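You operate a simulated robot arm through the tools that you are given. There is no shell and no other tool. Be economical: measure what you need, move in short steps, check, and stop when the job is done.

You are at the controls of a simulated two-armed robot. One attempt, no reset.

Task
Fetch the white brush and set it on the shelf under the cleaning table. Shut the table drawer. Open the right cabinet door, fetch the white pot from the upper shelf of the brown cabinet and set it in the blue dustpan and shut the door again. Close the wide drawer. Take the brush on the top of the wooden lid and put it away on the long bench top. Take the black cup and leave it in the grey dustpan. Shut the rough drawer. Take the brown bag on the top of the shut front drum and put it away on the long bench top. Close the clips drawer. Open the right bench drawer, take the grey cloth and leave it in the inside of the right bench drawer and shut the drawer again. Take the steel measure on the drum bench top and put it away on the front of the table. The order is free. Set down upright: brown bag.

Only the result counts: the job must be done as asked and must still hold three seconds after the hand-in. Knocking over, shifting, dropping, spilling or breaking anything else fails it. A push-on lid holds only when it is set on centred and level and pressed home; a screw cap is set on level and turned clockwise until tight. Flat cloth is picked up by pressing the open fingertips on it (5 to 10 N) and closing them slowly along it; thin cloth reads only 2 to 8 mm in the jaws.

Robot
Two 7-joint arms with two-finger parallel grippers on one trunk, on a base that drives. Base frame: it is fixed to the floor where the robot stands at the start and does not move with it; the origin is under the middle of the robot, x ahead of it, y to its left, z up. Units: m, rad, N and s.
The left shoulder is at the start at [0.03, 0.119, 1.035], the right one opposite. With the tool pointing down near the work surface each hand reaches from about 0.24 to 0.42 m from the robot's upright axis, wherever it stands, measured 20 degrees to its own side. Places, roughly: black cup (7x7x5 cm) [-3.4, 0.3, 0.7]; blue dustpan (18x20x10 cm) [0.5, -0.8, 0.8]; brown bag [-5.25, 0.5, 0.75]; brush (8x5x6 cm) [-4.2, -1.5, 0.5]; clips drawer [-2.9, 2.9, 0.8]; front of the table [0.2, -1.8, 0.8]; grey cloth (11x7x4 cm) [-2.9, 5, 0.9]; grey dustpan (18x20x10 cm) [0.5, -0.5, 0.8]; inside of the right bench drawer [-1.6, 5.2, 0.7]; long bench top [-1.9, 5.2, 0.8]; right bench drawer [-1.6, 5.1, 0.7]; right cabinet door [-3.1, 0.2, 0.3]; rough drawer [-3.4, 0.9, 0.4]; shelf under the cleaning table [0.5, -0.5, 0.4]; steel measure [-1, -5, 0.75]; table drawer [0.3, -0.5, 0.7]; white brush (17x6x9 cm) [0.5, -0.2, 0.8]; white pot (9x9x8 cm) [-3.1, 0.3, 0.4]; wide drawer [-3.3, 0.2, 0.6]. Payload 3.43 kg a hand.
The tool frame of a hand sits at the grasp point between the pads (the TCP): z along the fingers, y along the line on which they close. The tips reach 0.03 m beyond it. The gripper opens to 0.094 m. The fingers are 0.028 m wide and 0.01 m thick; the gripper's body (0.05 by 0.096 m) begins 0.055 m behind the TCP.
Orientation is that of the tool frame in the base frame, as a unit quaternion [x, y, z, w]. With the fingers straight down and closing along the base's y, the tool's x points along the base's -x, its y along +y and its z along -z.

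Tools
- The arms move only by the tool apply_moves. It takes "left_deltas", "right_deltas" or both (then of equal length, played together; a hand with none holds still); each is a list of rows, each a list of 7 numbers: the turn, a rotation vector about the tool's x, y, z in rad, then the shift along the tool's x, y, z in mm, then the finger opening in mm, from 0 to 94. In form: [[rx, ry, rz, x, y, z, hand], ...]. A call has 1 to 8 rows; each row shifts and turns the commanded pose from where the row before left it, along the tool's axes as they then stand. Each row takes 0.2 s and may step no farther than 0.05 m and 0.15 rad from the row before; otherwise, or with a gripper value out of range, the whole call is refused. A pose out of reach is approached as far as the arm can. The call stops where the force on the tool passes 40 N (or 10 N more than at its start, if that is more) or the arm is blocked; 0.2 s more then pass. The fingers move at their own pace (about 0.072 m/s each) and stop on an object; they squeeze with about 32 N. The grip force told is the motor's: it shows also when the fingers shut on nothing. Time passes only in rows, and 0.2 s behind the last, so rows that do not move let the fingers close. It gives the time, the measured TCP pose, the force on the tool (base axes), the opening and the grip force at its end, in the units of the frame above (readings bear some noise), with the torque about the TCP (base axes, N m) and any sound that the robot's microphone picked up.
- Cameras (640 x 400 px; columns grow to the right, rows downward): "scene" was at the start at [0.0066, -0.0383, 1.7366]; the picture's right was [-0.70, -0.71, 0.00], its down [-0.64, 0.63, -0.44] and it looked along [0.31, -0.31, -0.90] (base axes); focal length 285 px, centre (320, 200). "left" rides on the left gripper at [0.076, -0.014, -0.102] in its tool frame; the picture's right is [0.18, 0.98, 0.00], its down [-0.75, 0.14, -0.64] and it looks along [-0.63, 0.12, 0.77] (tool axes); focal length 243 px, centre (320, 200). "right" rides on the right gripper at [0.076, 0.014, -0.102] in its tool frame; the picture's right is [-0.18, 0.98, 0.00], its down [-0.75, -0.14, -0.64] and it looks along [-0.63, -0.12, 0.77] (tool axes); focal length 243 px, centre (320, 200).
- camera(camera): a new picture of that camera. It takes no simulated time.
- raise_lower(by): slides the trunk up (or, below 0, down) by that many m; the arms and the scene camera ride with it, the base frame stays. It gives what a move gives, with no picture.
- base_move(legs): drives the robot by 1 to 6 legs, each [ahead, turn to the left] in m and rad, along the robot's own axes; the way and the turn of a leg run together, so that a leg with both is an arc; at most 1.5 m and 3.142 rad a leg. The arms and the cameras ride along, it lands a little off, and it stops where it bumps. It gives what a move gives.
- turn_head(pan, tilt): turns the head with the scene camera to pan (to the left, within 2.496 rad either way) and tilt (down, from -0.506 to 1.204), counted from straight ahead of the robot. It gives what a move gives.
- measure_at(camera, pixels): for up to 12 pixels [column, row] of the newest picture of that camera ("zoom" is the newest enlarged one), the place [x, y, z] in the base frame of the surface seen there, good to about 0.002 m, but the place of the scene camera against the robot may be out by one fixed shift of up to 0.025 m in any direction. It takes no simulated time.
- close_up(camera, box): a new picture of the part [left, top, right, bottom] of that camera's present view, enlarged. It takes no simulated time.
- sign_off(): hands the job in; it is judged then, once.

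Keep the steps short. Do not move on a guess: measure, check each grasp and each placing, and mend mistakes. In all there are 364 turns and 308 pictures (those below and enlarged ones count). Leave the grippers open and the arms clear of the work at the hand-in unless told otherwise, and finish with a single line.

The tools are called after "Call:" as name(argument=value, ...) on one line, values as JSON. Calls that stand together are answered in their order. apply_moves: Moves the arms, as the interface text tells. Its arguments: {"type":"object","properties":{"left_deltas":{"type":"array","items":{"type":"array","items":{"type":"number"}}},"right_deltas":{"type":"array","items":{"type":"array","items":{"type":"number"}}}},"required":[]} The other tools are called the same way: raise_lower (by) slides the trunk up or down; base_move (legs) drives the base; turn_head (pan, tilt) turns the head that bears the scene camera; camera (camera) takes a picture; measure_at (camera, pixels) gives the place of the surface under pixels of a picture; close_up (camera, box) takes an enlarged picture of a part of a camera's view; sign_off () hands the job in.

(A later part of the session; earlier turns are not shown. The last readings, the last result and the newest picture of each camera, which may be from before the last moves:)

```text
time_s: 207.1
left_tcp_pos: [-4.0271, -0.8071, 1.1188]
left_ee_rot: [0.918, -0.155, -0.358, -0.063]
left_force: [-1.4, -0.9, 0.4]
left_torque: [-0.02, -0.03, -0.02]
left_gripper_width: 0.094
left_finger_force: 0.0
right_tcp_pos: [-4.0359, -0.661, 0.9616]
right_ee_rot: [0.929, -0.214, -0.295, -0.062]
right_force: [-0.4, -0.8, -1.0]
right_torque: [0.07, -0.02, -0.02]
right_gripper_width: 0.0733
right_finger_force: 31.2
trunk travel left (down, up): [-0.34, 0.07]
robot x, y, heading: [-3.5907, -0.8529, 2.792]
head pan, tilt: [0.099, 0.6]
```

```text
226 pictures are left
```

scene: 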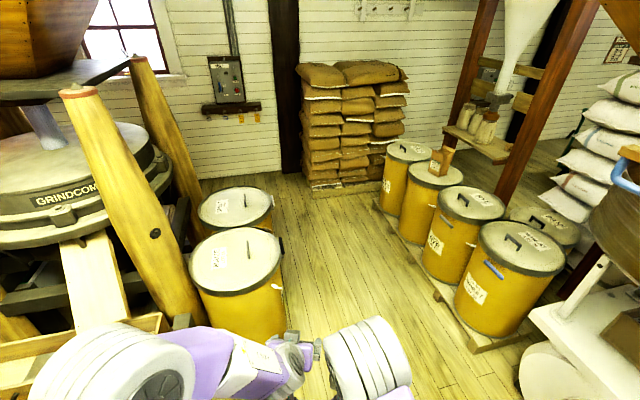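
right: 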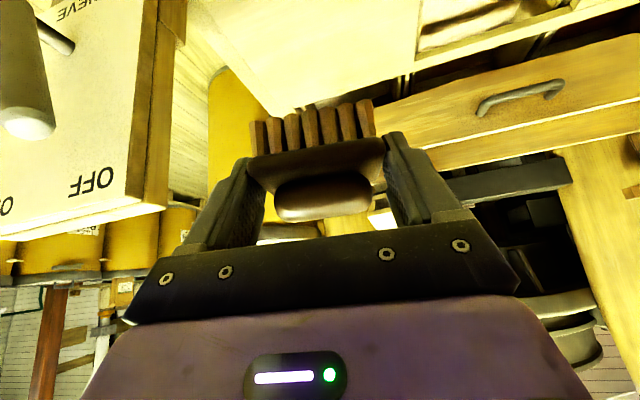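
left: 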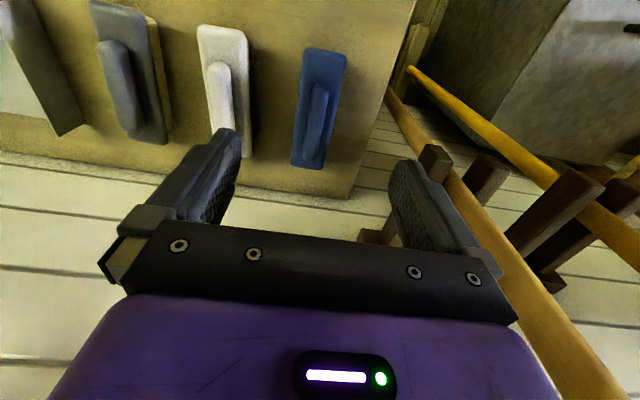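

I spread the hands apart (right 0.1 right, left 0.05 left), then drive to about (-5.12, -0.2) and face the drum (+y).

Call:
apply_moves(right_deltas=[[0, 0, 0, 0, -50, 0, 40], [0, 0, 0, 0, -50, 0, 40]], left_deltas=[[0, 0, 0, 0, 25, 0, 94], [0, 0, 0, 0, 25, 0, 94]])

Call:
base_move(legs=[[0, -0.053], [0.83, 0], [0.83, 0], [0, -1.168]])

Call:
turn_head(pan=0.1, tilt=0.8)

Call:
camera(camera="scene")

Call:
camera(camera="left")

```text
time_s: 207.7
left_tcp_pos: [-4.0389, -0.8491, 1.1201]
left_ee_rot: [0.917, -0.159, -0.361, -0.063]
left_force: [-0.2, 0.7, -1.0]
left_torque: [-0.02, 0.0, 0.02]
left_gripper_width: 0.0941
left_finger_force: 0.1
right_tcp_pos: [-3.9887, -0.5683, 0.961]
right_ee_rot: [0.929, -0.215, -0.295, -0.06]
right_force: [-0.2, 0.9, 0.1]
right_torque: [0.01, -0.01, 0.03]
right_gripper_width: 0.0733
right_finger_force: 31.9
trunk travel left (down, up): [-0.34, 0.07]
robot x, y, heading: [-3.589, -0.848, 2.798]
head pan, tilt: [0.099, 0.6]
```

```text
time_s: 219.4
left_tcp_pos: [-5.2757, 0.209, 1.1192]
left_ee_rot: [0.67, -0.646, -0.263, -0.254]
left_force: [-0.3, 0.8, -0.2]
left_torque: [0.03, -0.01, -0.01]
left_gripper_width: 0.0938
left_finger_force: 0.0
right_tcp_pos: [-4.996, 0.2664, 0.961]
right_ee_rot: [-0.648, 0.7, 0.21, 0.215]
right_force: [0.2, 0.6, -0.5]
right_torque: [-0.01, 0.02, 0.01]
right_gripper_width: 0.0731
right_finger_force: 32.1
trunk travel left (down, up): [-0.34, 0.07]
robot x, y, heading: [-5.1142, -0.2129, 1.6]
head pan, tilt: [0.099, 0.6]
```

```text
time_s: 220.1
left_tcp_pos: [-5.2766, 0.2093, 1.1197]
left_ee_rot: [0.669, -0.647, -0.263, -0.254]
left_force: [-0.1, 0.0, -0.5]
left_torque: [0.0, -0.01, 0.04]
left_gripper_width: 0.0939
left_finger_force: 0.1
right_tcp_pos: [-4.996, 0.2668, 0.9616]
right_ee_rot: [-0.648, 0.7, 0.209, 0.215]
right_force: [-0.3, 0.4, 0.7]
right_torque: [-0.02, -0.01, 0.04]
right_gripper_width: 0.0734
right_finger_force: 31.8
trunk travel left (down, up): [-0.34, 0.07]
robot x, y, heading: [-5.1083, -0.2118, 1.599]
head pan, tilt: [0.099, 0.799]
```

```text
225 pictures are left
```

scene: 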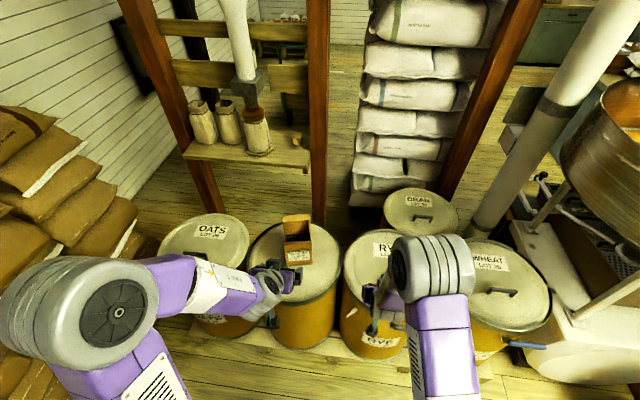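

```text
224 pictures are left
```

left: 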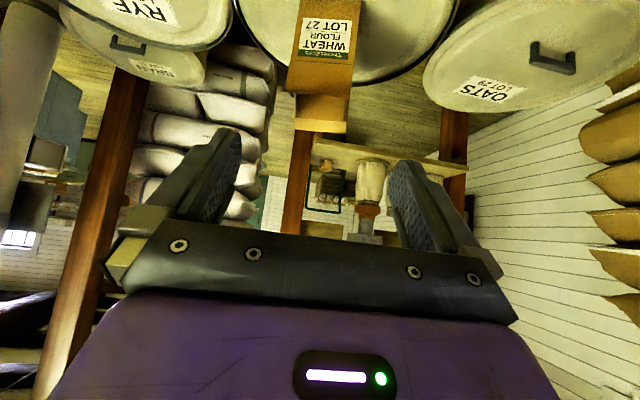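

Call:
measure_at(camera="left", pixels=[[290, 85], [352, 80], [300, 15], [358, 15], [325, 50], [325, 95], [300, 125], [345, 128], [325, 110], [270, 40], [400, 40], [298, 100]])

Call:
close_up(camera="scene", box=[240, 190, 360, 330])

```text
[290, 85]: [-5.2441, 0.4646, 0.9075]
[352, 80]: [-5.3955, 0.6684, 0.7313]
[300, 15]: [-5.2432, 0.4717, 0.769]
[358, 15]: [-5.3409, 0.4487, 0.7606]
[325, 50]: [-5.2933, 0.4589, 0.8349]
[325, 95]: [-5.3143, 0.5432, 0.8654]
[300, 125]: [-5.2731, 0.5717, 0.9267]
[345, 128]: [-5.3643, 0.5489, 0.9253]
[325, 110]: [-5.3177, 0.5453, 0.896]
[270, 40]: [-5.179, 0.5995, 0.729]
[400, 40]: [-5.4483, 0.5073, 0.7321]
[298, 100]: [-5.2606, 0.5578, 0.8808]
```

```text
2.86 times, centred on (300, 260) of scene
```

zoom: 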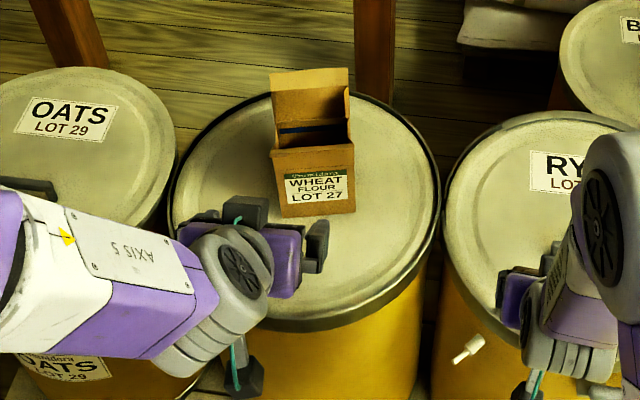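

Call:
measure_at(camera="scene", pixels=[[297, 237], [292, 237], [302, 234], [297, 242], [290, 245], [309, 242], [311, 225], [285, 218]])

Call:
close_up(camera="scene", box=[270, 205, 330, 270])

```text
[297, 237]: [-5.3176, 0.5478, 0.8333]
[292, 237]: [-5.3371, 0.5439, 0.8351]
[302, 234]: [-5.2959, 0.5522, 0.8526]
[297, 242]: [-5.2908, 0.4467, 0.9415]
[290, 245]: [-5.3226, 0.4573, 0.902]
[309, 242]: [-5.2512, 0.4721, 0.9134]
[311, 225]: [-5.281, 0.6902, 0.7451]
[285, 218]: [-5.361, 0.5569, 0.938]
```

```text
6.15 times, centred on (300, 238) of scene
```

zoom: 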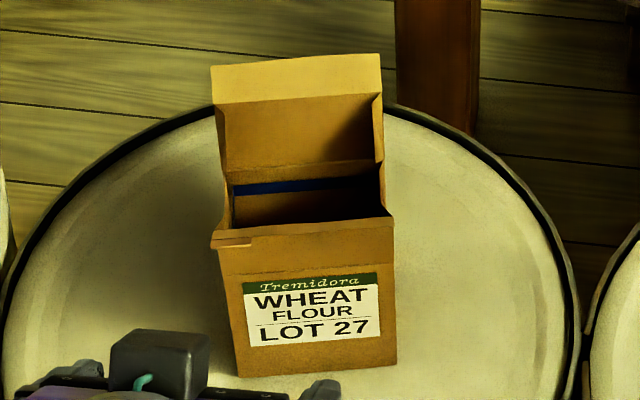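

The bag is an open paper bag, 0.10 wide by 0.087 deep, rim z 0.907, apparently empty. I'll pinch its right (+x) wall with one finger inside. First move the base 0.15 forward, rotate the tool to match (yaw +0.137, tilt 35°), opening 40.

Call:
base_move(legs=[[0.15, 0]])

Call:
apply_moves(left_deltas=[[-0.093, 0, -0.1, 0, 0, 0, 40], [0, 0.13, 0, 0, 0, 0, 40], [0, 0, 0, 0, 0, 0, 40]])

Call:
camera(camera="left")

```text
time_s: 221.5
left_tcp_pos: [-5.2792, 0.3581, 1.119]
left_ee_rot: [0.67, -0.646, -0.263, -0.254]
left_force: [-0.3, -0.9, 0.0]
left_torque: [-0.02, -0.02, 0.0]
left_gripper_width: 0.0941
left_finger_force: 0.0
right_tcp_pos: [-4.9996, 0.4145, 0.9598]
right_ee_rot: [-0.648, 0.7, 0.21, 0.216]
right_force: [0.4, 0.7, -0.4]
right_torque: [0.0, 0.02, 0.0]
right_gripper_width: 0.0737
right_finger_force: 31.3
trunk travel left (down, up): [-0.34, 0.07]
robot x, y, heading: [-5.1154, -0.0606, 1.602]
head pan, tilt: [0.099, 0.799]
```

```text
time_s: 222.3
left_tcp_pos: [-5.2788, 0.3572, 1.1203]
left_ee_rot: [0.728, -0.614, -0.233, -0.196]
left_force: [0.3, -0.5, 0.3]
left_torque: [0.01, 0.04, -0.03]
left_gripper_width: 0.0401
left_finger_force: 0.0
right_tcp_pos: [-5.0005, 0.415, 0.9608]
right_ee_rot: [-0.648, 0.7, 0.21, 0.216]
right_force: [-0.8, 0.0, -0.2]
right_torque: [-0.01, 0.03, 0.0]
right_gripper_width: 0.0733
right_finger_force: 31.5
trunk travel left (down, up): [-0.34, 0.07]
robot x, y, heading: [-5.1138, -0.0664, 1.603]
head pan, tilt: [0.099, 0.799]
```

```text
221 pictures are left
```

left: 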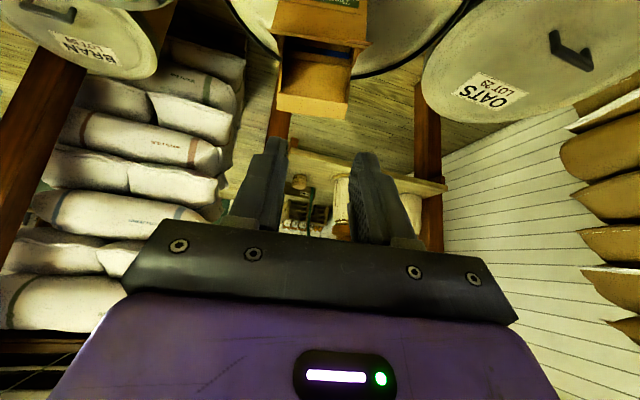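

Call:
measure_at(camera="left", pixels=[[277, 32], [283, 50], [281, 95], [281, 75], [345, 100], [364, 42], [320, 40], [318, 60], [315, 85], [318, 105]])

Call:
close_up(camera="left", box=[250, 0, 390, 130])

```text
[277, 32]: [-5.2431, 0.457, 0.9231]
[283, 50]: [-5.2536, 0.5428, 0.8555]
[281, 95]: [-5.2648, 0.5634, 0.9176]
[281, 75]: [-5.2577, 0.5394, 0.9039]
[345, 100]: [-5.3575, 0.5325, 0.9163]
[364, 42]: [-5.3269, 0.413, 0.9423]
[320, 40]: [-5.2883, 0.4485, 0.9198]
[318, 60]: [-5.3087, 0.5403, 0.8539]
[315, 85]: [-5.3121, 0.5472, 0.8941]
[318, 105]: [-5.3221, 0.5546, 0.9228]
```

```text
3.08 times, centred on (320, 65) of left
```

zoom: 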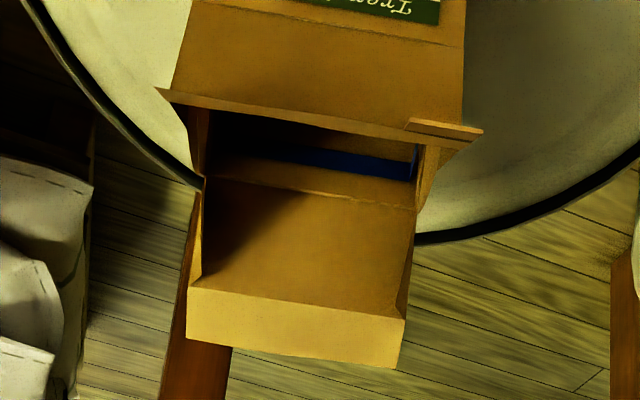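

The side wall lies at x≈-5.252 near y 0.51. I move above it (z 1.0), then check.

Call:
apply_moves(left_deltas=[[0, 0, 0, -9.8, -10.5, 36.5, 40], [0, 0, 0, -9.8, -10.5, 36.5, 40], [0, 0, 0, -9.8, -10.5, 36.5, 40], [0, 0, 0, -9.8, -10.5, 36.5, 40], [0, 0, 0, -9.8, -10.5, 36.5, 40]])

Call:
camera(camera="left")

Call:
close_up(camera="scene", box=[230, 180, 380, 300])

```text
time_s: 223.5
left_tcp_pos: [-5.2544, 0.513, 0.9961]
left_ee_rot: [0.729, -0.613, -0.233, -0.196]
left_force: [0.2, 0.2, -0.3]
left_torque: [-0.04, 0.01, -0.01]
left_gripper_width: 0.04
left_finger_force: 0.1
right_tcp_pos: [-5.0006, 0.4148, 0.9593]
right_ee_rot: [-0.648, 0.699, 0.21, 0.215]
right_force: [0.0, 0.1, -1.0]
right_torque: [0.03, -0.01, 0.01]
right_gripper_width: 0.0734
right_finger_force: 31.4
trunk travel left (down, up): [-0.34, 0.07]
robot x, y, heading: [-5.1155, -0.0617, 1.606]
head pan, tilt: [0.099, 0.799]
```

```text
219 pictures are left
```

left: 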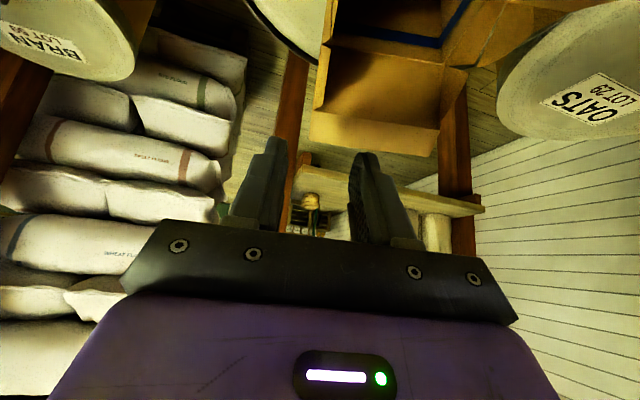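

```text
3.33 times, centred on (305, 240) of scene
```

zoom: 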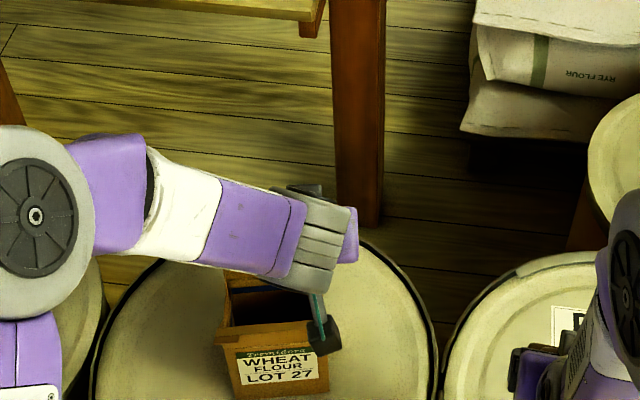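

Go down 103 mm in three rows.

Call:
apply_moves(left_deltas=[[0, 0, 0, 20, 0, 28, 40], [0, 0, 0, 20, 0, 28, 40], [0, 0, 0, 10, 0, 14, 40], [0, 0, 0, 10, 0, 14, 40]])

Call:
camera(camera="left")

```text
time_s: 224.5
left_tcp_pos: [-5.254, 0.5107, 0.8962]
left_ee_rot: [0.728, -0.614, -0.233, -0.196]
left_force: [-0.5, 0.6, -0.9]
left_torque: [0.01, -0.01, -0.01]
left_gripper_width: 0.0403
left_finger_force: 0.0
right_tcp_pos: [-4.9997, 0.4141, 0.9613]
right_ee_rot: [-0.648, 0.7, 0.209, 0.215]
right_force: [0.7, 1.6, -0.8]
right_torque: [0.02, -0.01, 0.02]
right_gripper_width: 0.0733
right_finger_force: 31.4
trunk travel left (down, up): [-0.34, 0.07]
robot x, y, heading: [-5.1166, -0.0638, 1.598]
head pan, tilt: [0.099, 0.799]
```

```text
217 pictures are left
```

left: 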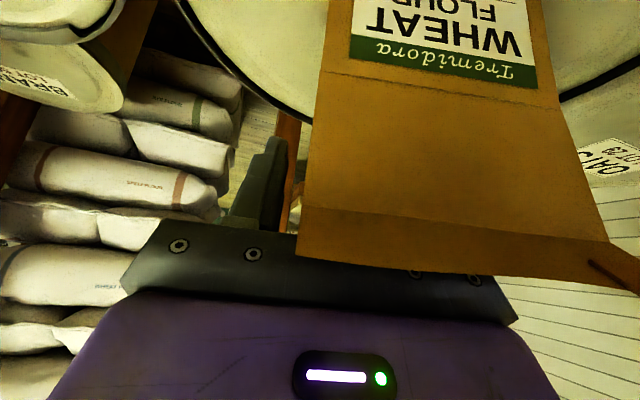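

The right finger is inside the bag, no force. Close.

Call:
apply_moves(left_deltas=[[0, 0, 0, 0, 0, 0, 20], [0, 0, 0, 0, 0, 0, 5], [0, 0, 0, 0, 0, 0, 0], [0, 0, 0, 0, 0, 0, 0]])

Call:
raise_lower(by=0.065)

Call:
camera(camera="left")

Call:
close_up(camera="scene", box=[230, 180, 380, 300])

```text
time_s: 225.5
left_tcp_pos: [-5.2529, 0.5096, 0.8955]
left_ee_rot: [0.729, -0.613, -0.234, -0.197]
left_force: [-0.7, 0.6, 0.3]
left_torque: [-0.01, 0.01, 0.02]
left_gripper_width: 0.0018
left_finger_force: 31.9
right_tcp_pos: [-4.9997, 0.4142, 0.9607]
right_ee_rot: [-0.648, 0.7, 0.21, 0.216]
right_force: [0.4, -1.0, -0.6]
right_torque: [-0.03, 0.02, -0.02]
right_gripper_width: 0.0733
right_finger_force: 32.3
trunk travel left (down, up): [-0.34, 0.07]
robot x, y, heading: [-5.1126, -0.0619, 1.598]
head pan, tilt: [0.099, 0.799]
```

```text
time_s: 226.5
left_tcp_pos: [-5.252, 0.5098, 0.9604]
left_ee_rot: [0.728, -0.614, -0.232, -0.196]
left_force: [0.2, 0.2, 0.0]
left_torque: [0.01, -0.01, 0.0]
left_gripper_width: 0.0019
left_finger_force: 32.1
right_tcp_pos: [-5.0005, 0.4147, 1.0251]
right_ee_rot: [-0.648, 0.7, 0.21, 0.216]
right_force: [0.0, 1.1, -0.8]
right_torque: [-0.02, -0.01, 0.02]
right_gripper_width: 0.0733
right_finger_force: 32.4
trunk travel left (down, up): [-0.405, 0.005]
robot x, y, heading: [-5.1176, -0.0602, 1.601]
head pan, tilt: [0.099, 0.799]
```

```text
216 pictures are left
```

left: 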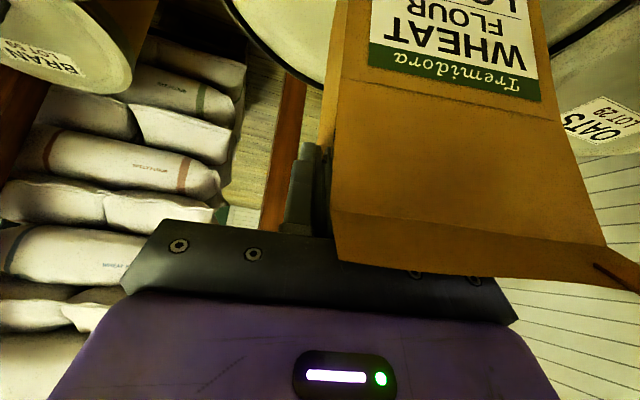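

```text
3.33 times, centred on (305, 240) of scene
```

zoom: 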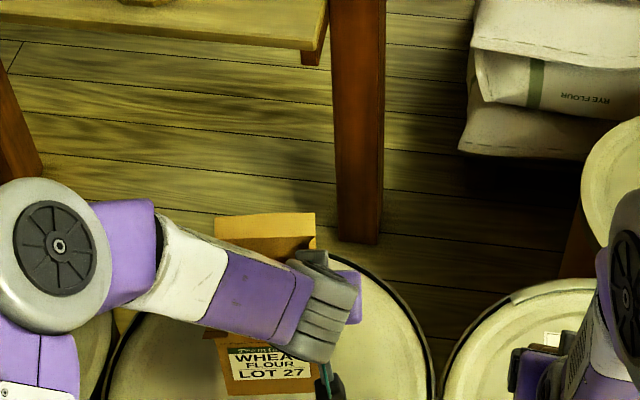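

The bag hangs from the pinch (1.8 mm paper) and came up with the hand. I raise the left hand 0.1 more, then back off 0.33.

Call:
apply_moves(left_deltas=[[0, 0, 0, -19, 0, -27, 0], [0, 0, 0, -19, 0, -27, 0], [0, 0, 0, -19, 0, -27, 0]])

Call:
base_move(legs=[[-0.33, 0], [0, -1.75]])

Call:
turn_head(pan=0.1, tilt=0.55)

Call:
camera(camera="scene")

Call:
camera(camera="left")

```text
time_s: 227.3
left_tcp_pos: [-5.2513, 0.5085, 1.0577]
left_ee_rot: [0.728, -0.614, -0.233, -0.197]
left_force: [-0.2, 0.3, -0.8]
left_torque: [0.03, 0.0, -0.03]
left_gripper_width: 0.002
left_finger_force: 32.4
right_tcp_pos: [-4.9997, 0.4131, 1.0259]
right_ee_rot: [-0.648, 0.7, 0.21, 0.215]
right_force: [-0.5, 0.2, -0.8]
right_torque: [0.0, -0.02, 0.04]
right_gripper_width: 0.0734
right_finger_force: 32.0
trunk travel left (down, up): [-0.405, 0.005]
robot x, y, heading: [-5.1196, -0.0626, 1.598]
head pan, tilt: [0.099, 0.799]
```

```text
time_s: 233.7
left_tcp_pos: [-4.521, -0.3392, 1.0587]
left_ee_rot: [-0.012, 0.952, 0.004, 0.305]
left_force: [0.5, 1.2, -0.3]
left_torque: [0.01, 0.04, 0.02]
left_gripper_width: 0.0021
left_finger_force: 32.3
right_tcp_pos: [-4.6516, -0.5743, 1.0246]
right_ee_rot: [0.106, 0.948, -0.026, 0.3]
right_force: [0.1, 0.6, -0.5]
right_torque: [0.01, 0.01, -0.01]
right_gripper_width: 0.0736
right_finger_force: 31.8
trunk travel left (down, up): [-0.405, 0.005]
robot x, y, heading: [-5.1044, -0.3906, -0.111]
head pan, tilt: [0.099, 0.799]
```

```text
time_s: 234.4
left_tcp_pos: [-4.5217, -0.3388, 1.0585]
left_ee_rot: [-0.012, 0.953, 0.004, 0.304]
left_force: [0.7, 0.9, -0.5]
left_torque: [-0.02, 0.01, 0.0]
left_gripper_width: 0.0018
left_finger_force: 32.0
right_tcp_pos: [-4.6526, -0.5738, 1.0257]
right_ee_rot: [0.106, 0.948, -0.026, 0.3]
right_force: [-0.3, 0.3, -0.8]
right_torque: [0.03, 0.02, 0.01]
right_gripper_width: 0.0734
right_finger_force: 32.1
trunk travel left (down, up): [-0.405, 0.005]
robot x, y, heading: [-5.1084, -0.3909, -0.114]
head pan, tilt: [0.099, 0.55]
```

```text
214 pictures are left
```

scene: 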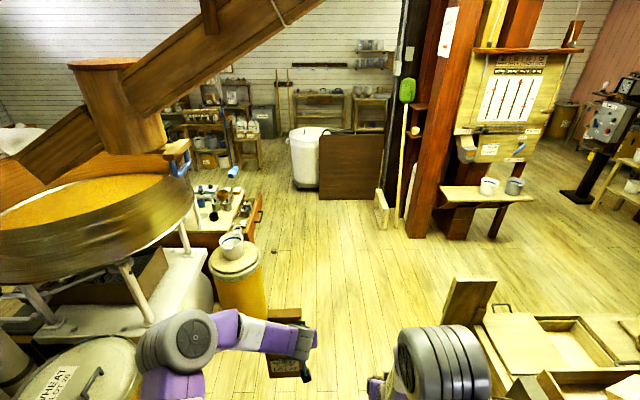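

```text
213 pictures are left
```

left: 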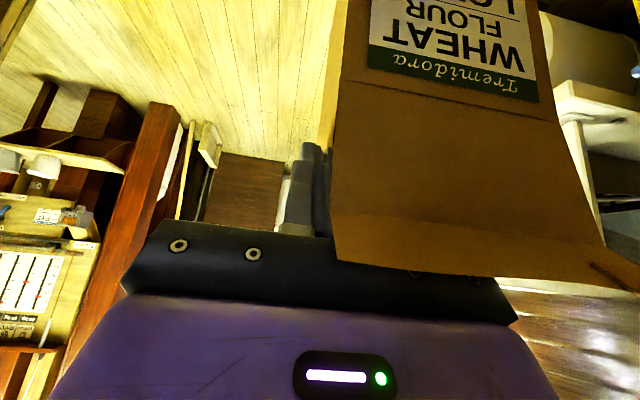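

Bag still held. I drive on past the cabinet front: to (-3.65, -0.74), then (-2.6, -0.55), then turn to face north-east.

Call:
base_move(legs=[[0, -0.122], [1.5, 0], [0, 0.415], [1.07, 0], [0, 0.8]])

Call:
turn_head(pan=0.3, tilt=0.45)

Call:
camera(camera="scene")

Call:
camera(camera="left")

```text
time_s: 239.6
left_tcp_pos: [-3.6659, -0.594, 1.0664]
left_ee_rot: [0.034, 0.95, -0.009, 0.312]
left_force: [-0.6, -0.4, 0.4]
left_torque: [-0.02, 0.01, 0.0]
left_gripper_width: 0.0016
left_finger_force: 31.7
right_tcp_pos: [-3.8191, -0.8161, 1.0305]
right_ee_rot: [0.15, 0.94, -0.037, 0.305]
right_force: [0.1, 0.1, -0.4]
right_torque: [-0.03, 0.03, -0.01]
right_gripper_width: 0.0733
right_finger_force: 32.1
trunk travel left (down, up): [-0.405, 0.005]
robot x, y, heading: [-4.2389, -0.5863, -0.209]
head pan, tilt: [0.099, 0.55]
stopped in leg 2: the robot was blocked; the commanded pose is now the measured one
```

```text
time_s: 240.3
left_tcp_pos: [-3.6607, -0.601, 1.0643]
left_ee_rot: [0.035, 0.95, -0.006, 0.309]
left_force: [-0.5, -0.7, -0.3]
left_torque: [-0.03, 0.01, -0.01]
left_gripper_width: 0.0018
left_finger_force: 32.4
right_tcp_pos: [-3.8124, -0.8212, 1.0272]
right_ee_rot: [0.153, 0.94, -0.034, 0.302]
right_force: [0.0, 0.5, -1.0]
right_torque: [0.0, 0.03, 0.0]
right_gripper_width: 0.0732
right_finger_force: 31.8
trunk travel left (down, up): [-0.405, 0.005]
robot x, y, heading: [-4.236, -0.5902, -0.21]
head pan, tilt: [0.3, 0.45]
```

```text
212 pictures are left
```

scene: 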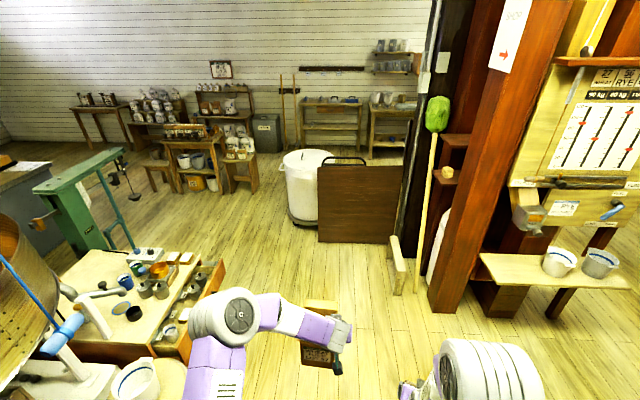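

```text
211 pictures are left
```

left: 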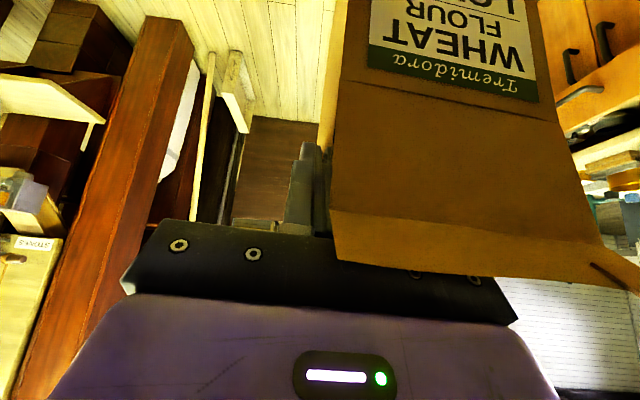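

Blocked at (-4.24, -0.59). Look down around the base.

Call:
turn_head(pan=-1.3, tilt=1.1)

Call:
camera(camera="scene")

Call:
turn_head(pan=1.0, tilt=1.1)

Call:
camera(camera="scene")

```text
time_s: 242.0
left_tcp_pos: [-3.6531, -0.5911, 1.0592]
left_ee_rot: [0.034, 0.952, -0.011, 0.304]
left_force: [-0.5, 0.8, -0.4]
left_torque: [-0.03, 0.02, -0.03]
left_gripper_width: 0.002
left_finger_force: 31.8
right_tcp_pos: [-3.8032, -0.8117, 1.0265]
right_ee_rot: [0.151, 0.942, -0.04, 0.298]
right_force: [-0.1, -0.3, 0.2]
right_torque: [0.02, -0.01, -0.02]
right_gripper_width: 0.0732
right_finger_force: 32.1
trunk travel left (down, up): [-0.405, 0.005]
robot x, y, heading: [-4.2357, -0.5852, -0.209]
head pan, tilt: [-1.3, 1.1]
```

```text
210 pictures are left
```

scene: 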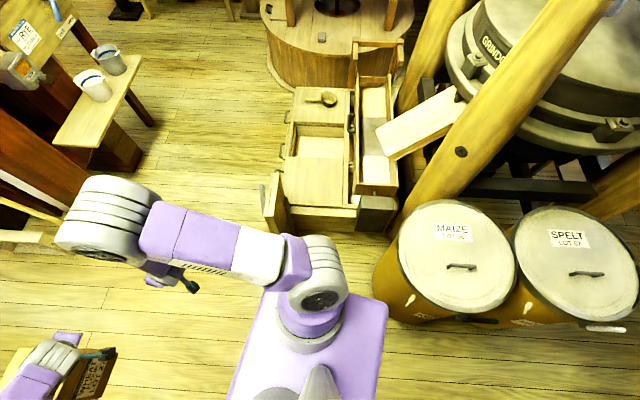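

```text
time_s: 244.1
left_tcp_pos: [-3.6547, -0.6051, 1.0598]
left_ee_rot: [0.036, 0.952, -0.004, 0.305]
left_force: [0.5, 0.4, -0.5]
left_torque: [-0.05, -0.04, 0.03]
left_gripper_width: 0.002
left_finger_force: 31.5
right_tcp_pos: [-3.806, -0.8258, 1.0236]
right_ee_rot: [0.153, 0.942, -0.033, 0.298]
right_force: [0.3, -0.1, -1.3]
right_torque: [-0.03, 0.0, 0.0]
right_gripper_width: 0.0732
right_finger_force: 31.6
trunk travel left (down, up): [-0.405, 0.005]
robot x, y, heading: [-4.2345, -0.5856, -0.209]
head pan, tilt: [1.0, 1.1]
```

```text
209 pictures are left
```

scene: 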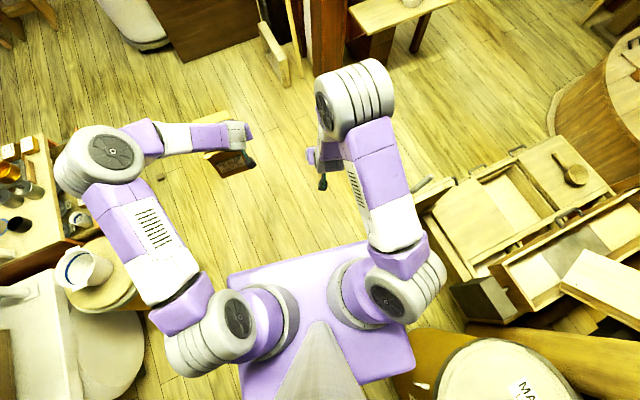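

Call:
measure_at(camera="scene", pixels=[[430, 190], [455, 255], [450, 235], [120, 300], [85, 265], [130, 390], [165, 340], [430, 340], [440, 380], [225, 350], [70, 165], [420, 375]])

Call:
close_up(camera="scene", box=[0, 130, 300, 400])

```text
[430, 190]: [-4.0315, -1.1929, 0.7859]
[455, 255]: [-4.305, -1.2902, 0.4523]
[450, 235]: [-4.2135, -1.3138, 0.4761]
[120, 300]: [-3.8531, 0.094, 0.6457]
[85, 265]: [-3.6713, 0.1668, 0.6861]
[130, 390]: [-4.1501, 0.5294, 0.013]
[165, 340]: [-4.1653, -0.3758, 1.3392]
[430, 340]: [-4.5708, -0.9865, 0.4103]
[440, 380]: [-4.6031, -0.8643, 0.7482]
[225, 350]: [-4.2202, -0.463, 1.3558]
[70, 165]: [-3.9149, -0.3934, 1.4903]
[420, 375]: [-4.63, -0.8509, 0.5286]
```

```text
1.48 times, centred on (150, 265) of scene
```

zoom: 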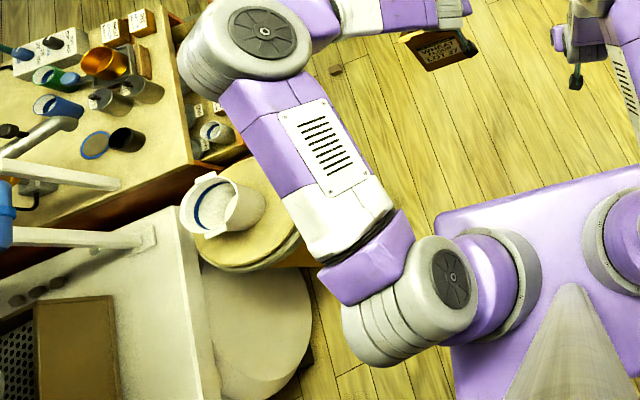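

I check for overhead obstacles (the wooden chute) on the left.

Call:
turn_head(pan=1.5, tilt=0.2)

Call:
camera(camera="scene")

Call:
turn_head(pan=-2.3, tilt=1.1)

Call:
camera(camera="scene")

```text
time_s: 245.3
left_tcp_pos: [-3.6538, -0.606, 1.0597]
left_ee_rot: [0.036, 0.952, -0.004, 0.304]
left_force: [0.2, -0.9, -1.1]
left_torque: [0.0, 0.04, 0.0]
left_gripper_width: 0.0018
left_finger_force: 32.2
right_tcp_pos: [-3.8068, -0.8251, 1.0222]
right_ee_rot: [0.154, 0.942, -0.034, 0.298]
right_force: [0.0, 1.5, -0.9]
right_torque: [0.01, 0.03, -0.01]
right_gripper_width: 0.0733
right_finger_force: 32.2
trunk travel left (down, up): [-0.405, 0.005]
robot x, y, heading: [-4.243, -0.588, -0.209]
head pan, tilt: [1.499, 0.201]
```

```text
207 pictures are left
```

scene: 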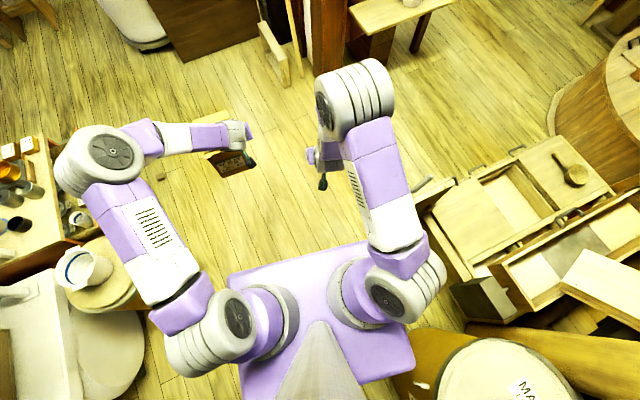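

```text
time_s: 248.4
left_tcp_pos: [-3.6508, -0.5916, 1.0597]
left_ee_rot: [0.034, 0.952, -0.011, 0.304]
left_force: [-0.2, 0.2, -0.6]
left_torque: [-0.03, 0.0, -0.01]
left_gripper_width: 0.0017
left_finger_force: 31.9
right_tcp_pos: [-3.8036, -0.8122, 1.0258]
right_ee_rot: [0.15, 0.942, -0.04, 0.297]
right_force: [0.6, 0.1, -0.7]
right_torque: [-0.02, 0.0, 0.0]
right_gripper_width: 0.0733
right_finger_force: 32.3
trunk travel left (down, up): [-0.405, 0.005]
robot x, y, heading: [-4.2395, -0.5852, -0.203]
head pan, tilt: [-2.3, 1.1]
```

```text
206 pictures are left
```

scene: 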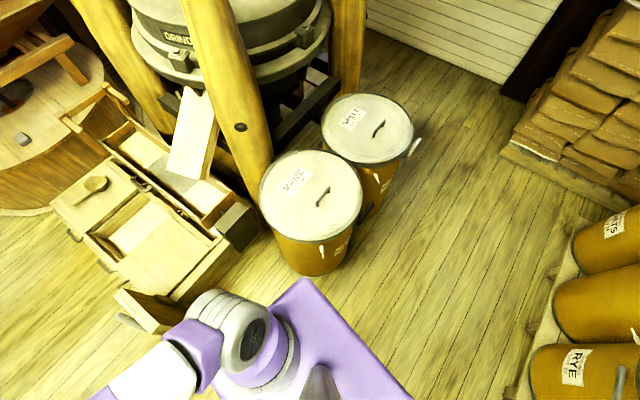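

I measure the SIEVE post near the base's front-right corner.

Call:
measure_at(camera="scene", pixels=[[150, 312], [185, 318], [120, 315], [130, 295], [205, 255], [310, 272], [270, 260], [235, 220], [165, 292], [180, 300], [340, 265], [270, 300]])

Call:
close_up(camera="scene", box=[80, 200, 420, 400])

```text
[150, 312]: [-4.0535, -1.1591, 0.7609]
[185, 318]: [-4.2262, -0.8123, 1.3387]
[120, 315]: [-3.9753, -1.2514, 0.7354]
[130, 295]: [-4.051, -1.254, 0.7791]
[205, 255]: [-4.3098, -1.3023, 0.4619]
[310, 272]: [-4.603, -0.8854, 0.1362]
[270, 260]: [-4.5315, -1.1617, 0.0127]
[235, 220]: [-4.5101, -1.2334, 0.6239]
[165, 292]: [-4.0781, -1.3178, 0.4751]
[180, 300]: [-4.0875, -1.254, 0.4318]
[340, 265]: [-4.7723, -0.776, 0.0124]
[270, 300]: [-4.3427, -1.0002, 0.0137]
```

```text
1.88 times, centred on (250, 300) of scene
```

zoom: 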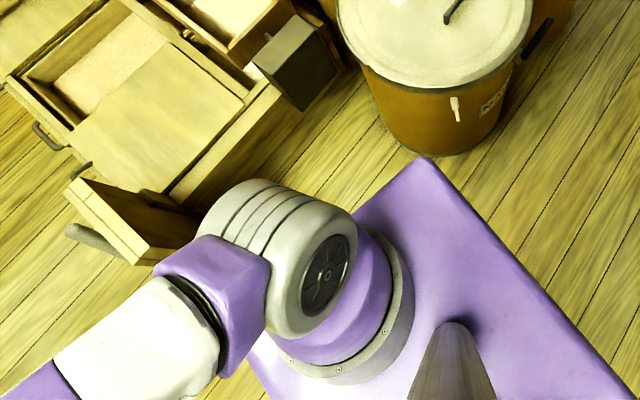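

Nothing touches on the right. I look up on the left.

Call:
turn_head(pan=0.9, tilt=-0.2)

Call:
camera(camera="scene")

```text
time_s: 251.2
left_tcp_pos: [-3.6556, -0.6072, 1.0608]
left_ee_rot: [0.036, 0.951, -0.002, 0.306]
left_force: [0.2, -0.1, -0.6]
left_torque: [-0.04, -0.01, 0.01]
left_gripper_width: 0.002
left_finger_force: 32.4
right_tcp_pos: [-3.8081, -0.8277, 1.0243]
right_ee_rot: [0.155, 0.941, -0.031, 0.299]
right_force: [-0.3, -0.5, -0.4]
right_torque: [-0.02, 0.01, -0.03]
right_gripper_width: 0.0733
right_finger_force: 32.1
trunk travel left (down, up): [-0.405, 0.005]
robot x, y, heading: [-4.2385, -0.5883, -0.211]
head pan, tilt: [0.901, -0.201]
```

```text
204 pictures are left
```

scene: 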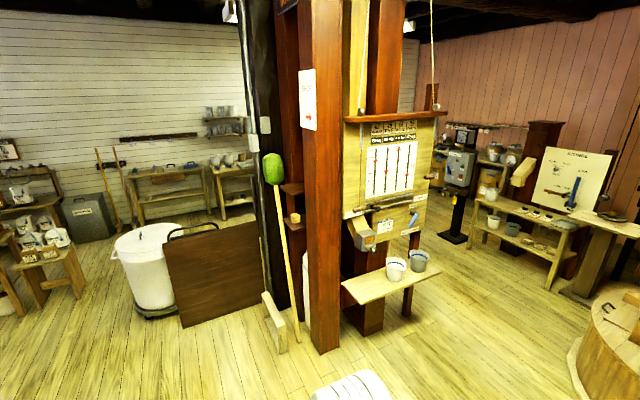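

The head is not panning as reported: it's pressed against the overhead chute, because the trunk is fully raised. I back off 0.12 and lower the trunk by 0.15.

Call:
base_move(legs=[[-0.12, 0]])

Call:
raise_lower(by=-0.15)

Call:
turn_head(pan=0.5, tilt=0.1)

Call:
camera(camera="scene")

```text
time_s: 252.4
left_tcp_pos: [-3.7689, -0.5649, 1.0584]
left_ee_rot: [0.034, 0.952, -0.011, 0.303]
left_force: [0.0, 0.5, -0.5]
left_torque: [-0.01, -0.01, 0.03]
left_gripper_width: 0.0019
left_finger_force: 32.2
right_tcp_pos: [-3.9222, -0.7863, 1.0257]
right_ee_rot: [0.151, 0.942, -0.04, 0.297]
right_force: [-0.2, -0.9, -0.5]
right_torque: [-0.02, 0.01, 0.01]
right_gripper_width: 0.0735
right_finger_force: 31.9
trunk travel left (down, up): [-0.405, 0.005]
robot x, y, heading: [-4.3552, -0.56, -0.206]
head pan, tilt: [0.901, -0.201]
```

```text
time_s: 254.2
left_tcp_pos: [-3.7695, -0.5637, 0.909]
left_ee_rot: [0.034, 0.952, -0.011, 0.304]
left_force: [-0.6, -0.1, -0.5]
left_torque: [-0.04, -0.01, -0.01]
left_gripper_width: 0.0017
left_finger_force: 31.8
right_tcp_pos: [-3.9219, -0.7875, 0.8762]
right_ee_rot: [0.151, 0.942, -0.04, 0.298]
right_force: [0.5, 1.1, -0.4]
right_torque: [-0.01, 0.05, -0.02]
right_gripper_width: 0.0735
right_finger_force: 31.5
trunk travel left (down, up): [-0.255, 0.155]
robot x, y, heading: [-4.3508, -0.5636, -0.207]
head pan, tilt: [0.901, -0.201]
```

```text
time_s: 255.0
left_tcp_pos: [-3.7699, -0.5652, 0.9089]
left_ee_rot: [0.034, 0.952, -0.011, 0.303]
left_force: [0.0, 0.4, -0.7]
left_torque: [0.02, 0.01, 0.01]
left_gripper_width: 0.0019
left_finger_force: 31.9
right_tcp_pos: [-3.9219, -0.7867, 0.8755]
right_ee_rot: [0.151, 0.942, -0.04, 0.297]
right_force: [-0.2, 0.3, -1.1]
right_torque: [-0.01, 0.04, 0.01]
right_gripper_width: 0.0732
right_finger_force: 31.5
trunk travel left (down, up): [-0.255, 0.155]
robot x, y, heading: [-4.3582, -0.5644, -0.209]
head pan, tilt: [0.499, 0.099]
```

```text
203 pictures are left
```

scene: 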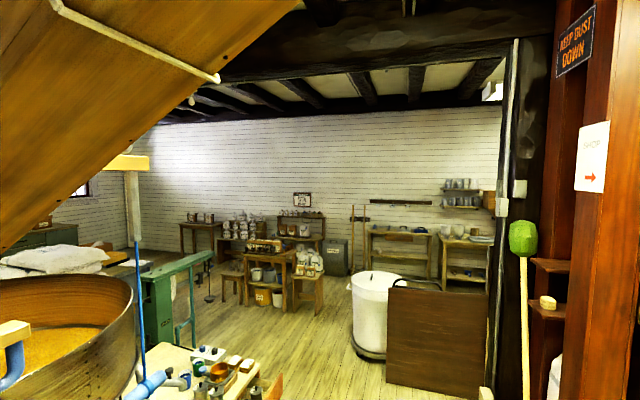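

Call:
measure_at(camera="scene", pixels=[[200, 78], [120, 140], [280, 12], [40, 200], [100, 60], [200, 20]])

```text
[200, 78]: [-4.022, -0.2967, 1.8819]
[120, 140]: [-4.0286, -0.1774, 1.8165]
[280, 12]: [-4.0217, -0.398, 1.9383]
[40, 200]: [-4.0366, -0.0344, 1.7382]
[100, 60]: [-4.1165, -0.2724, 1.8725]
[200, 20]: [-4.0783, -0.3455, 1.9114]
```

The chute is at z≥1.94 there; with the trunk lowered we clear it. Continue.

Call:
base_move(legs=[[0, -0.04], [0.727, 0], [0, 0.426], [1.07, 0], [0, 0.8]])

Call:
turn_head(pan=0.3, tilt=0.4)

Call:
camera(camera="scene")

Call:
turn_head(pan=1.3, tilt=0.6)

Call:
camera(camera="scene")

```text
time_s: 267.9
left_tcp_pos: [-2.3598, -0.0191, 0.9077]
left_ee_rot: [-0.509, 0.805, 0.163, 0.257]
left_force: [-0.3, -0.3, -0.2]
left_torque: [0.0, -0.02, -0.03]
left_gripper_width: 0.0018
left_finger_force: 31.7
right_tcp_pos: [-2.21, -0.2404, 0.8762]
right_ee_rot: [-0.407, 0.862, 0.136, 0.269]
right_force: [0.1, 0.4, -0.7]
right_torque: [-0.02, -0.02, 0.0]
right_gripper_width: 0.0732
right_finger_force: 31.3
trunk travel left (down, up): [-0.255, 0.155]
robot x, y, heading: [-2.5726, -0.5613, 0.99]
head pan, tilt: [0.499, 0.099]
```

```text
time_s: 268.7
left_tcp_pos: [-2.3595, -0.018, 0.9082]
left_ee_rot: [-0.509, 0.805, 0.162, 0.257]
left_force: [0.8, -1.4, -0.7]
left_torque: [0.0, -0.02, 0.01]
left_gripper_width: 0.0019
left_finger_force: 32.0
right_tcp_pos: [-2.2085, -0.2398, 0.8766]
right_ee_rot: [-0.407, 0.862, 0.135, 0.269]
right_force: [0.6, -0.9, -0.3]
right_torque: [-0.02, 0.03, 0.02]
right_gripper_width: 0.0733
right_finger_force: 31.9
trunk travel left (down, up): [-0.255, 0.155]
robot x, y, heading: [-2.5778, -0.5633, 0.989]
head pan, tilt: [0.3, 0.4]
```

```text
202 pictures are left
```

scene: 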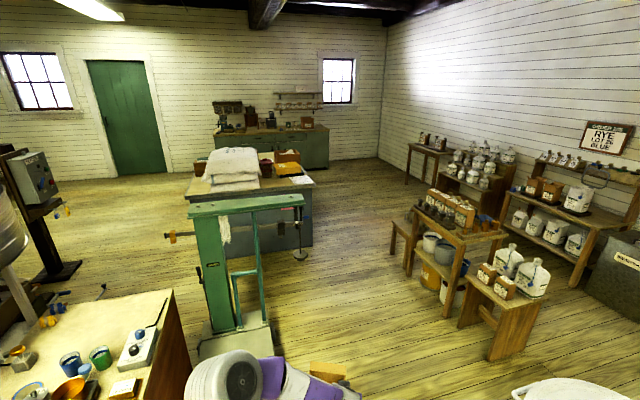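

```text
time_s: 270.0
left_tcp_pos: [-2.3606, -0.0179, 0.9087]
left_ee_rot: [-0.509, 0.805, 0.162, 0.257]
left_force: [0.8, -0.5, -0.6]
left_torque: [-0.04, -0.04, 0.02]
left_gripper_width: 0.002
left_finger_force: 32.3
right_tcp_pos: [-2.2099, -0.2408, 0.8759]
right_ee_rot: [-0.407, 0.863, 0.135, 0.267]
right_force: [-0.2, 0.3, -0.9]
right_torque: [0.01, 0.02, 0.0]
right_gripper_width: 0.0732
right_finger_force: 32.3
trunk travel left (down, up): [-0.255, 0.155]
robot x, y, heading: [-2.5748, -0.5639, 0.992]
head pan, tilt: [1.3, 0.6]
```

```text
201 pictures are left
```

scene: 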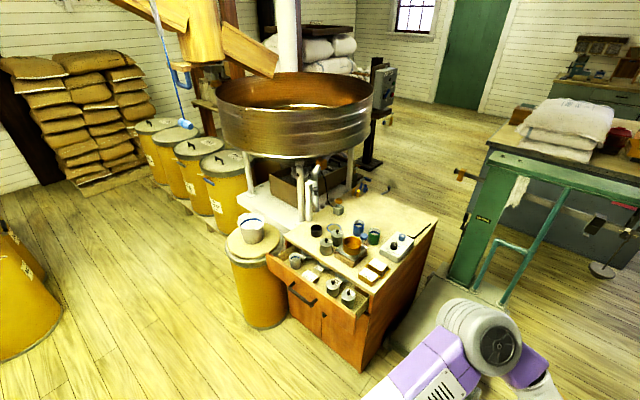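

I continue to about (-2.05, 0.25), then face north and look.

Call:
base_move(legs=[[0.95, 0], [0, 0.45]])

Call:
turn_head(pan=0, tilt=0.45)

Call:
camera(camera="scene")

Call:
measure_at(camera="scene", pixels=[[320, 350], [320, 280], [320, 230], [320, 200], [250, 280], [200, 280], [400, 280], [450, 280], [250, 230], [400, 230], [450, 230], [320, 180]])

```text
time_s: 276.2
left_tcp_pos: [-2.0994, 0.8109, 0.9091]
left_ee_rot: [-0.672, 0.675, 0.215, 0.215]
left_force: [-0.6, -0.5, 1.0]
left_torque: [-0.05, -0.04, -0.02]
left_gripper_width: 0.0018
left_finger_force: 31.9
right_tcp_pos: [-1.8675, 0.6736, 0.8754]
right_ee_rot: [-0.585, 0.753, 0.19, 0.232]
right_force: [0.2, -0.5, -0.6]
right_torque: [0.03, -0.01, 0.0]
right_gripper_width: 0.0733
right_finger_force: 32.1
trunk travel left (down, up): [-0.255, 0.155]
robot x, y, heading: [-2.0628, 0.2276, 1.427]
head pan, tilt: [1.3, 0.6]
```

```text
time_s: 277.6
left_tcp_pos: [-2.098, 0.8103, 0.9088]
left_ee_rot: [-0.671, 0.676, 0.214, 0.216]
left_force: [-0.7, 0.0, 0.1]
left_torque: [0.01, 0.01, -0.01]
left_gripper_width: 0.0019
left_finger_force: 31.6
right_tcp_pos: [-1.8683, 0.6727, 0.8748]
right_ee_rot: [-0.585, 0.754, 0.19, 0.232]
right_force: [0.4, -0.4, 0.0]
right_torque: [-0.02, -0.06, 0.0]
right_gripper_width: 0.0734
right_finger_force: 32.2
trunk travel left (down, up): [-0.255, 0.155]
robot x, y, heading: [-2.0616, 0.2229, 1.426]
head pan, tilt: [0.0, 0.45]
```

```text
200 pictures are left
```

scene: 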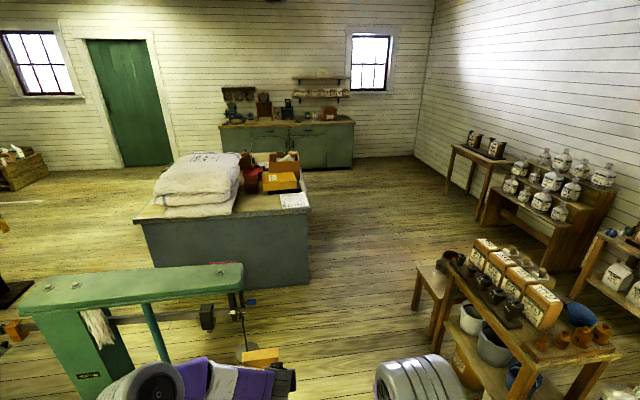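

```text
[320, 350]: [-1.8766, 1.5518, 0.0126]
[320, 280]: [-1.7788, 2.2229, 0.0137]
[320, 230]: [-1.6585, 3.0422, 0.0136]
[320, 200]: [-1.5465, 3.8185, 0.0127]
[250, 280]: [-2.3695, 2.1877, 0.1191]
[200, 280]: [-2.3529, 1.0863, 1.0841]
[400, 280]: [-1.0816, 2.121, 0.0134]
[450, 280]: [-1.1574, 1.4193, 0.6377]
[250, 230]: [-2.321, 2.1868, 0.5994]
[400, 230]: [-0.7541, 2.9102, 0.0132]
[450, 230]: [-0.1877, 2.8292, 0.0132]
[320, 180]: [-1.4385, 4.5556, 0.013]
```

The scale's hanging hook seems near the bag. I measure it.

Call:
measure_at(camera="scene", pixels=[[242, 320], [243, 345], [208, 315], [236, 280], [262, 357], [250, 302], [440, 320], [435, 365], [300, 270], [418, 300]])

Call:
close_up(camera="scene", box=[180, 240, 320, 400])

```text
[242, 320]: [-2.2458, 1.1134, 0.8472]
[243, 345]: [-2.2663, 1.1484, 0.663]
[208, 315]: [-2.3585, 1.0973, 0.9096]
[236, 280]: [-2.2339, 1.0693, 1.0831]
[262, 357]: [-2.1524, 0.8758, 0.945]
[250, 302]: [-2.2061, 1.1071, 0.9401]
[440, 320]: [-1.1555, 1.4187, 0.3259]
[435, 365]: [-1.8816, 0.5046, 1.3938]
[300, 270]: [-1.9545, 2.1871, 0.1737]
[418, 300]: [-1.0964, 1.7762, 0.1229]
```

```text
2.50 times, centred on (250, 320) of scene
```

zoom: 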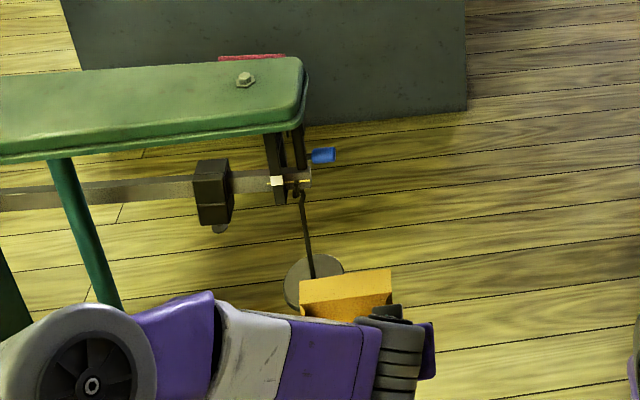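

The weight hangs at x≈-2.25, y≈1.1, so I veer east: to (-1.62, 1.2), (-1.62, 1.75), (-1.3, 2.4).

Call:
base_move(legs=[[0, -0.28], [1.07, 0], [0, 0.42], [0.55, 0], [0, -0.455], [0.72, 0]])

Call:
turn_head(pan=0.5, tilt=0.4)

Call:
camera(camera="scene")

Call:
camera(camera="left")

```text
time_s: 292.9
left_tcp_pos: [-1.1922, 2.9832, 0.9079]
left_ee_rot: [-0.563, 0.768, 0.18, 0.245]
left_force: [0.8, 0.3, 0.2]
left_torque: [0.02, -0.02, 0.04]
left_gripper_width: 0.0016
left_finger_force: 32.0
right_tcp_pos: [-1.0122, 2.783, 0.8752]
right_ee_rot: [-0.466, 0.832, 0.153, 0.258]
right_force: [-1.0, 0.0, 0.0]
right_torque: [-0.02, 0.0, 0.0]
right_gripper_width: 0.0732
right_finger_force: 32.2
trunk travel left (down, up): [-0.255, 0.155]
robot x, y, heading: [-1.3314, 2.4132, 1.126]
head pan, tilt: [0.0, 0.45]
```

```text
time_s: 293.8
left_tcp_pos: [-1.1923, 2.982, 0.9082]
left_ee_rot: [-0.564, 0.768, 0.18, 0.245]
left_force: [0.2, -1.1, 0.3]
left_torque: [-0.01, 0.0, -0.03]
left_gripper_width: 0.0013
left_finger_force: 32.1
right_tcp_pos: [-1.0125, 2.7825, 0.8755]
right_ee_rot: [-0.466, 0.832, 0.153, 0.258]
right_force: [0.2, 0.4, -0.5]
right_torque: [-0.03, 0.02, 0.03]
right_gripper_width: 0.0733
right_finger_force: 31.9
trunk travel left (down, up): [-0.255, 0.155]
robot x, y, heading: [-1.3332, 2.4144, 1.128]
head pan, tilt: [0.499, 0.4]
```

```text
198 pictures are left
```

scene: 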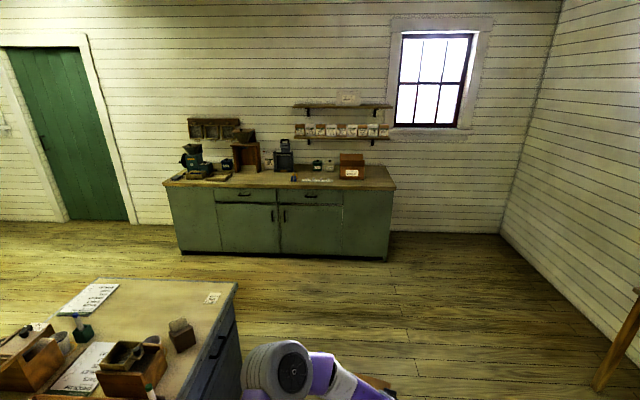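

```text
197 pictures are left
```

left: 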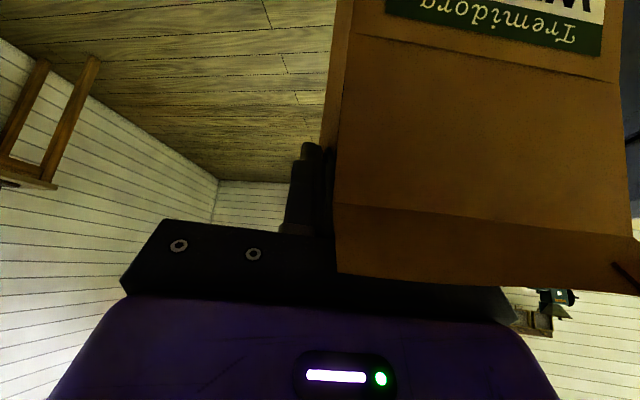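

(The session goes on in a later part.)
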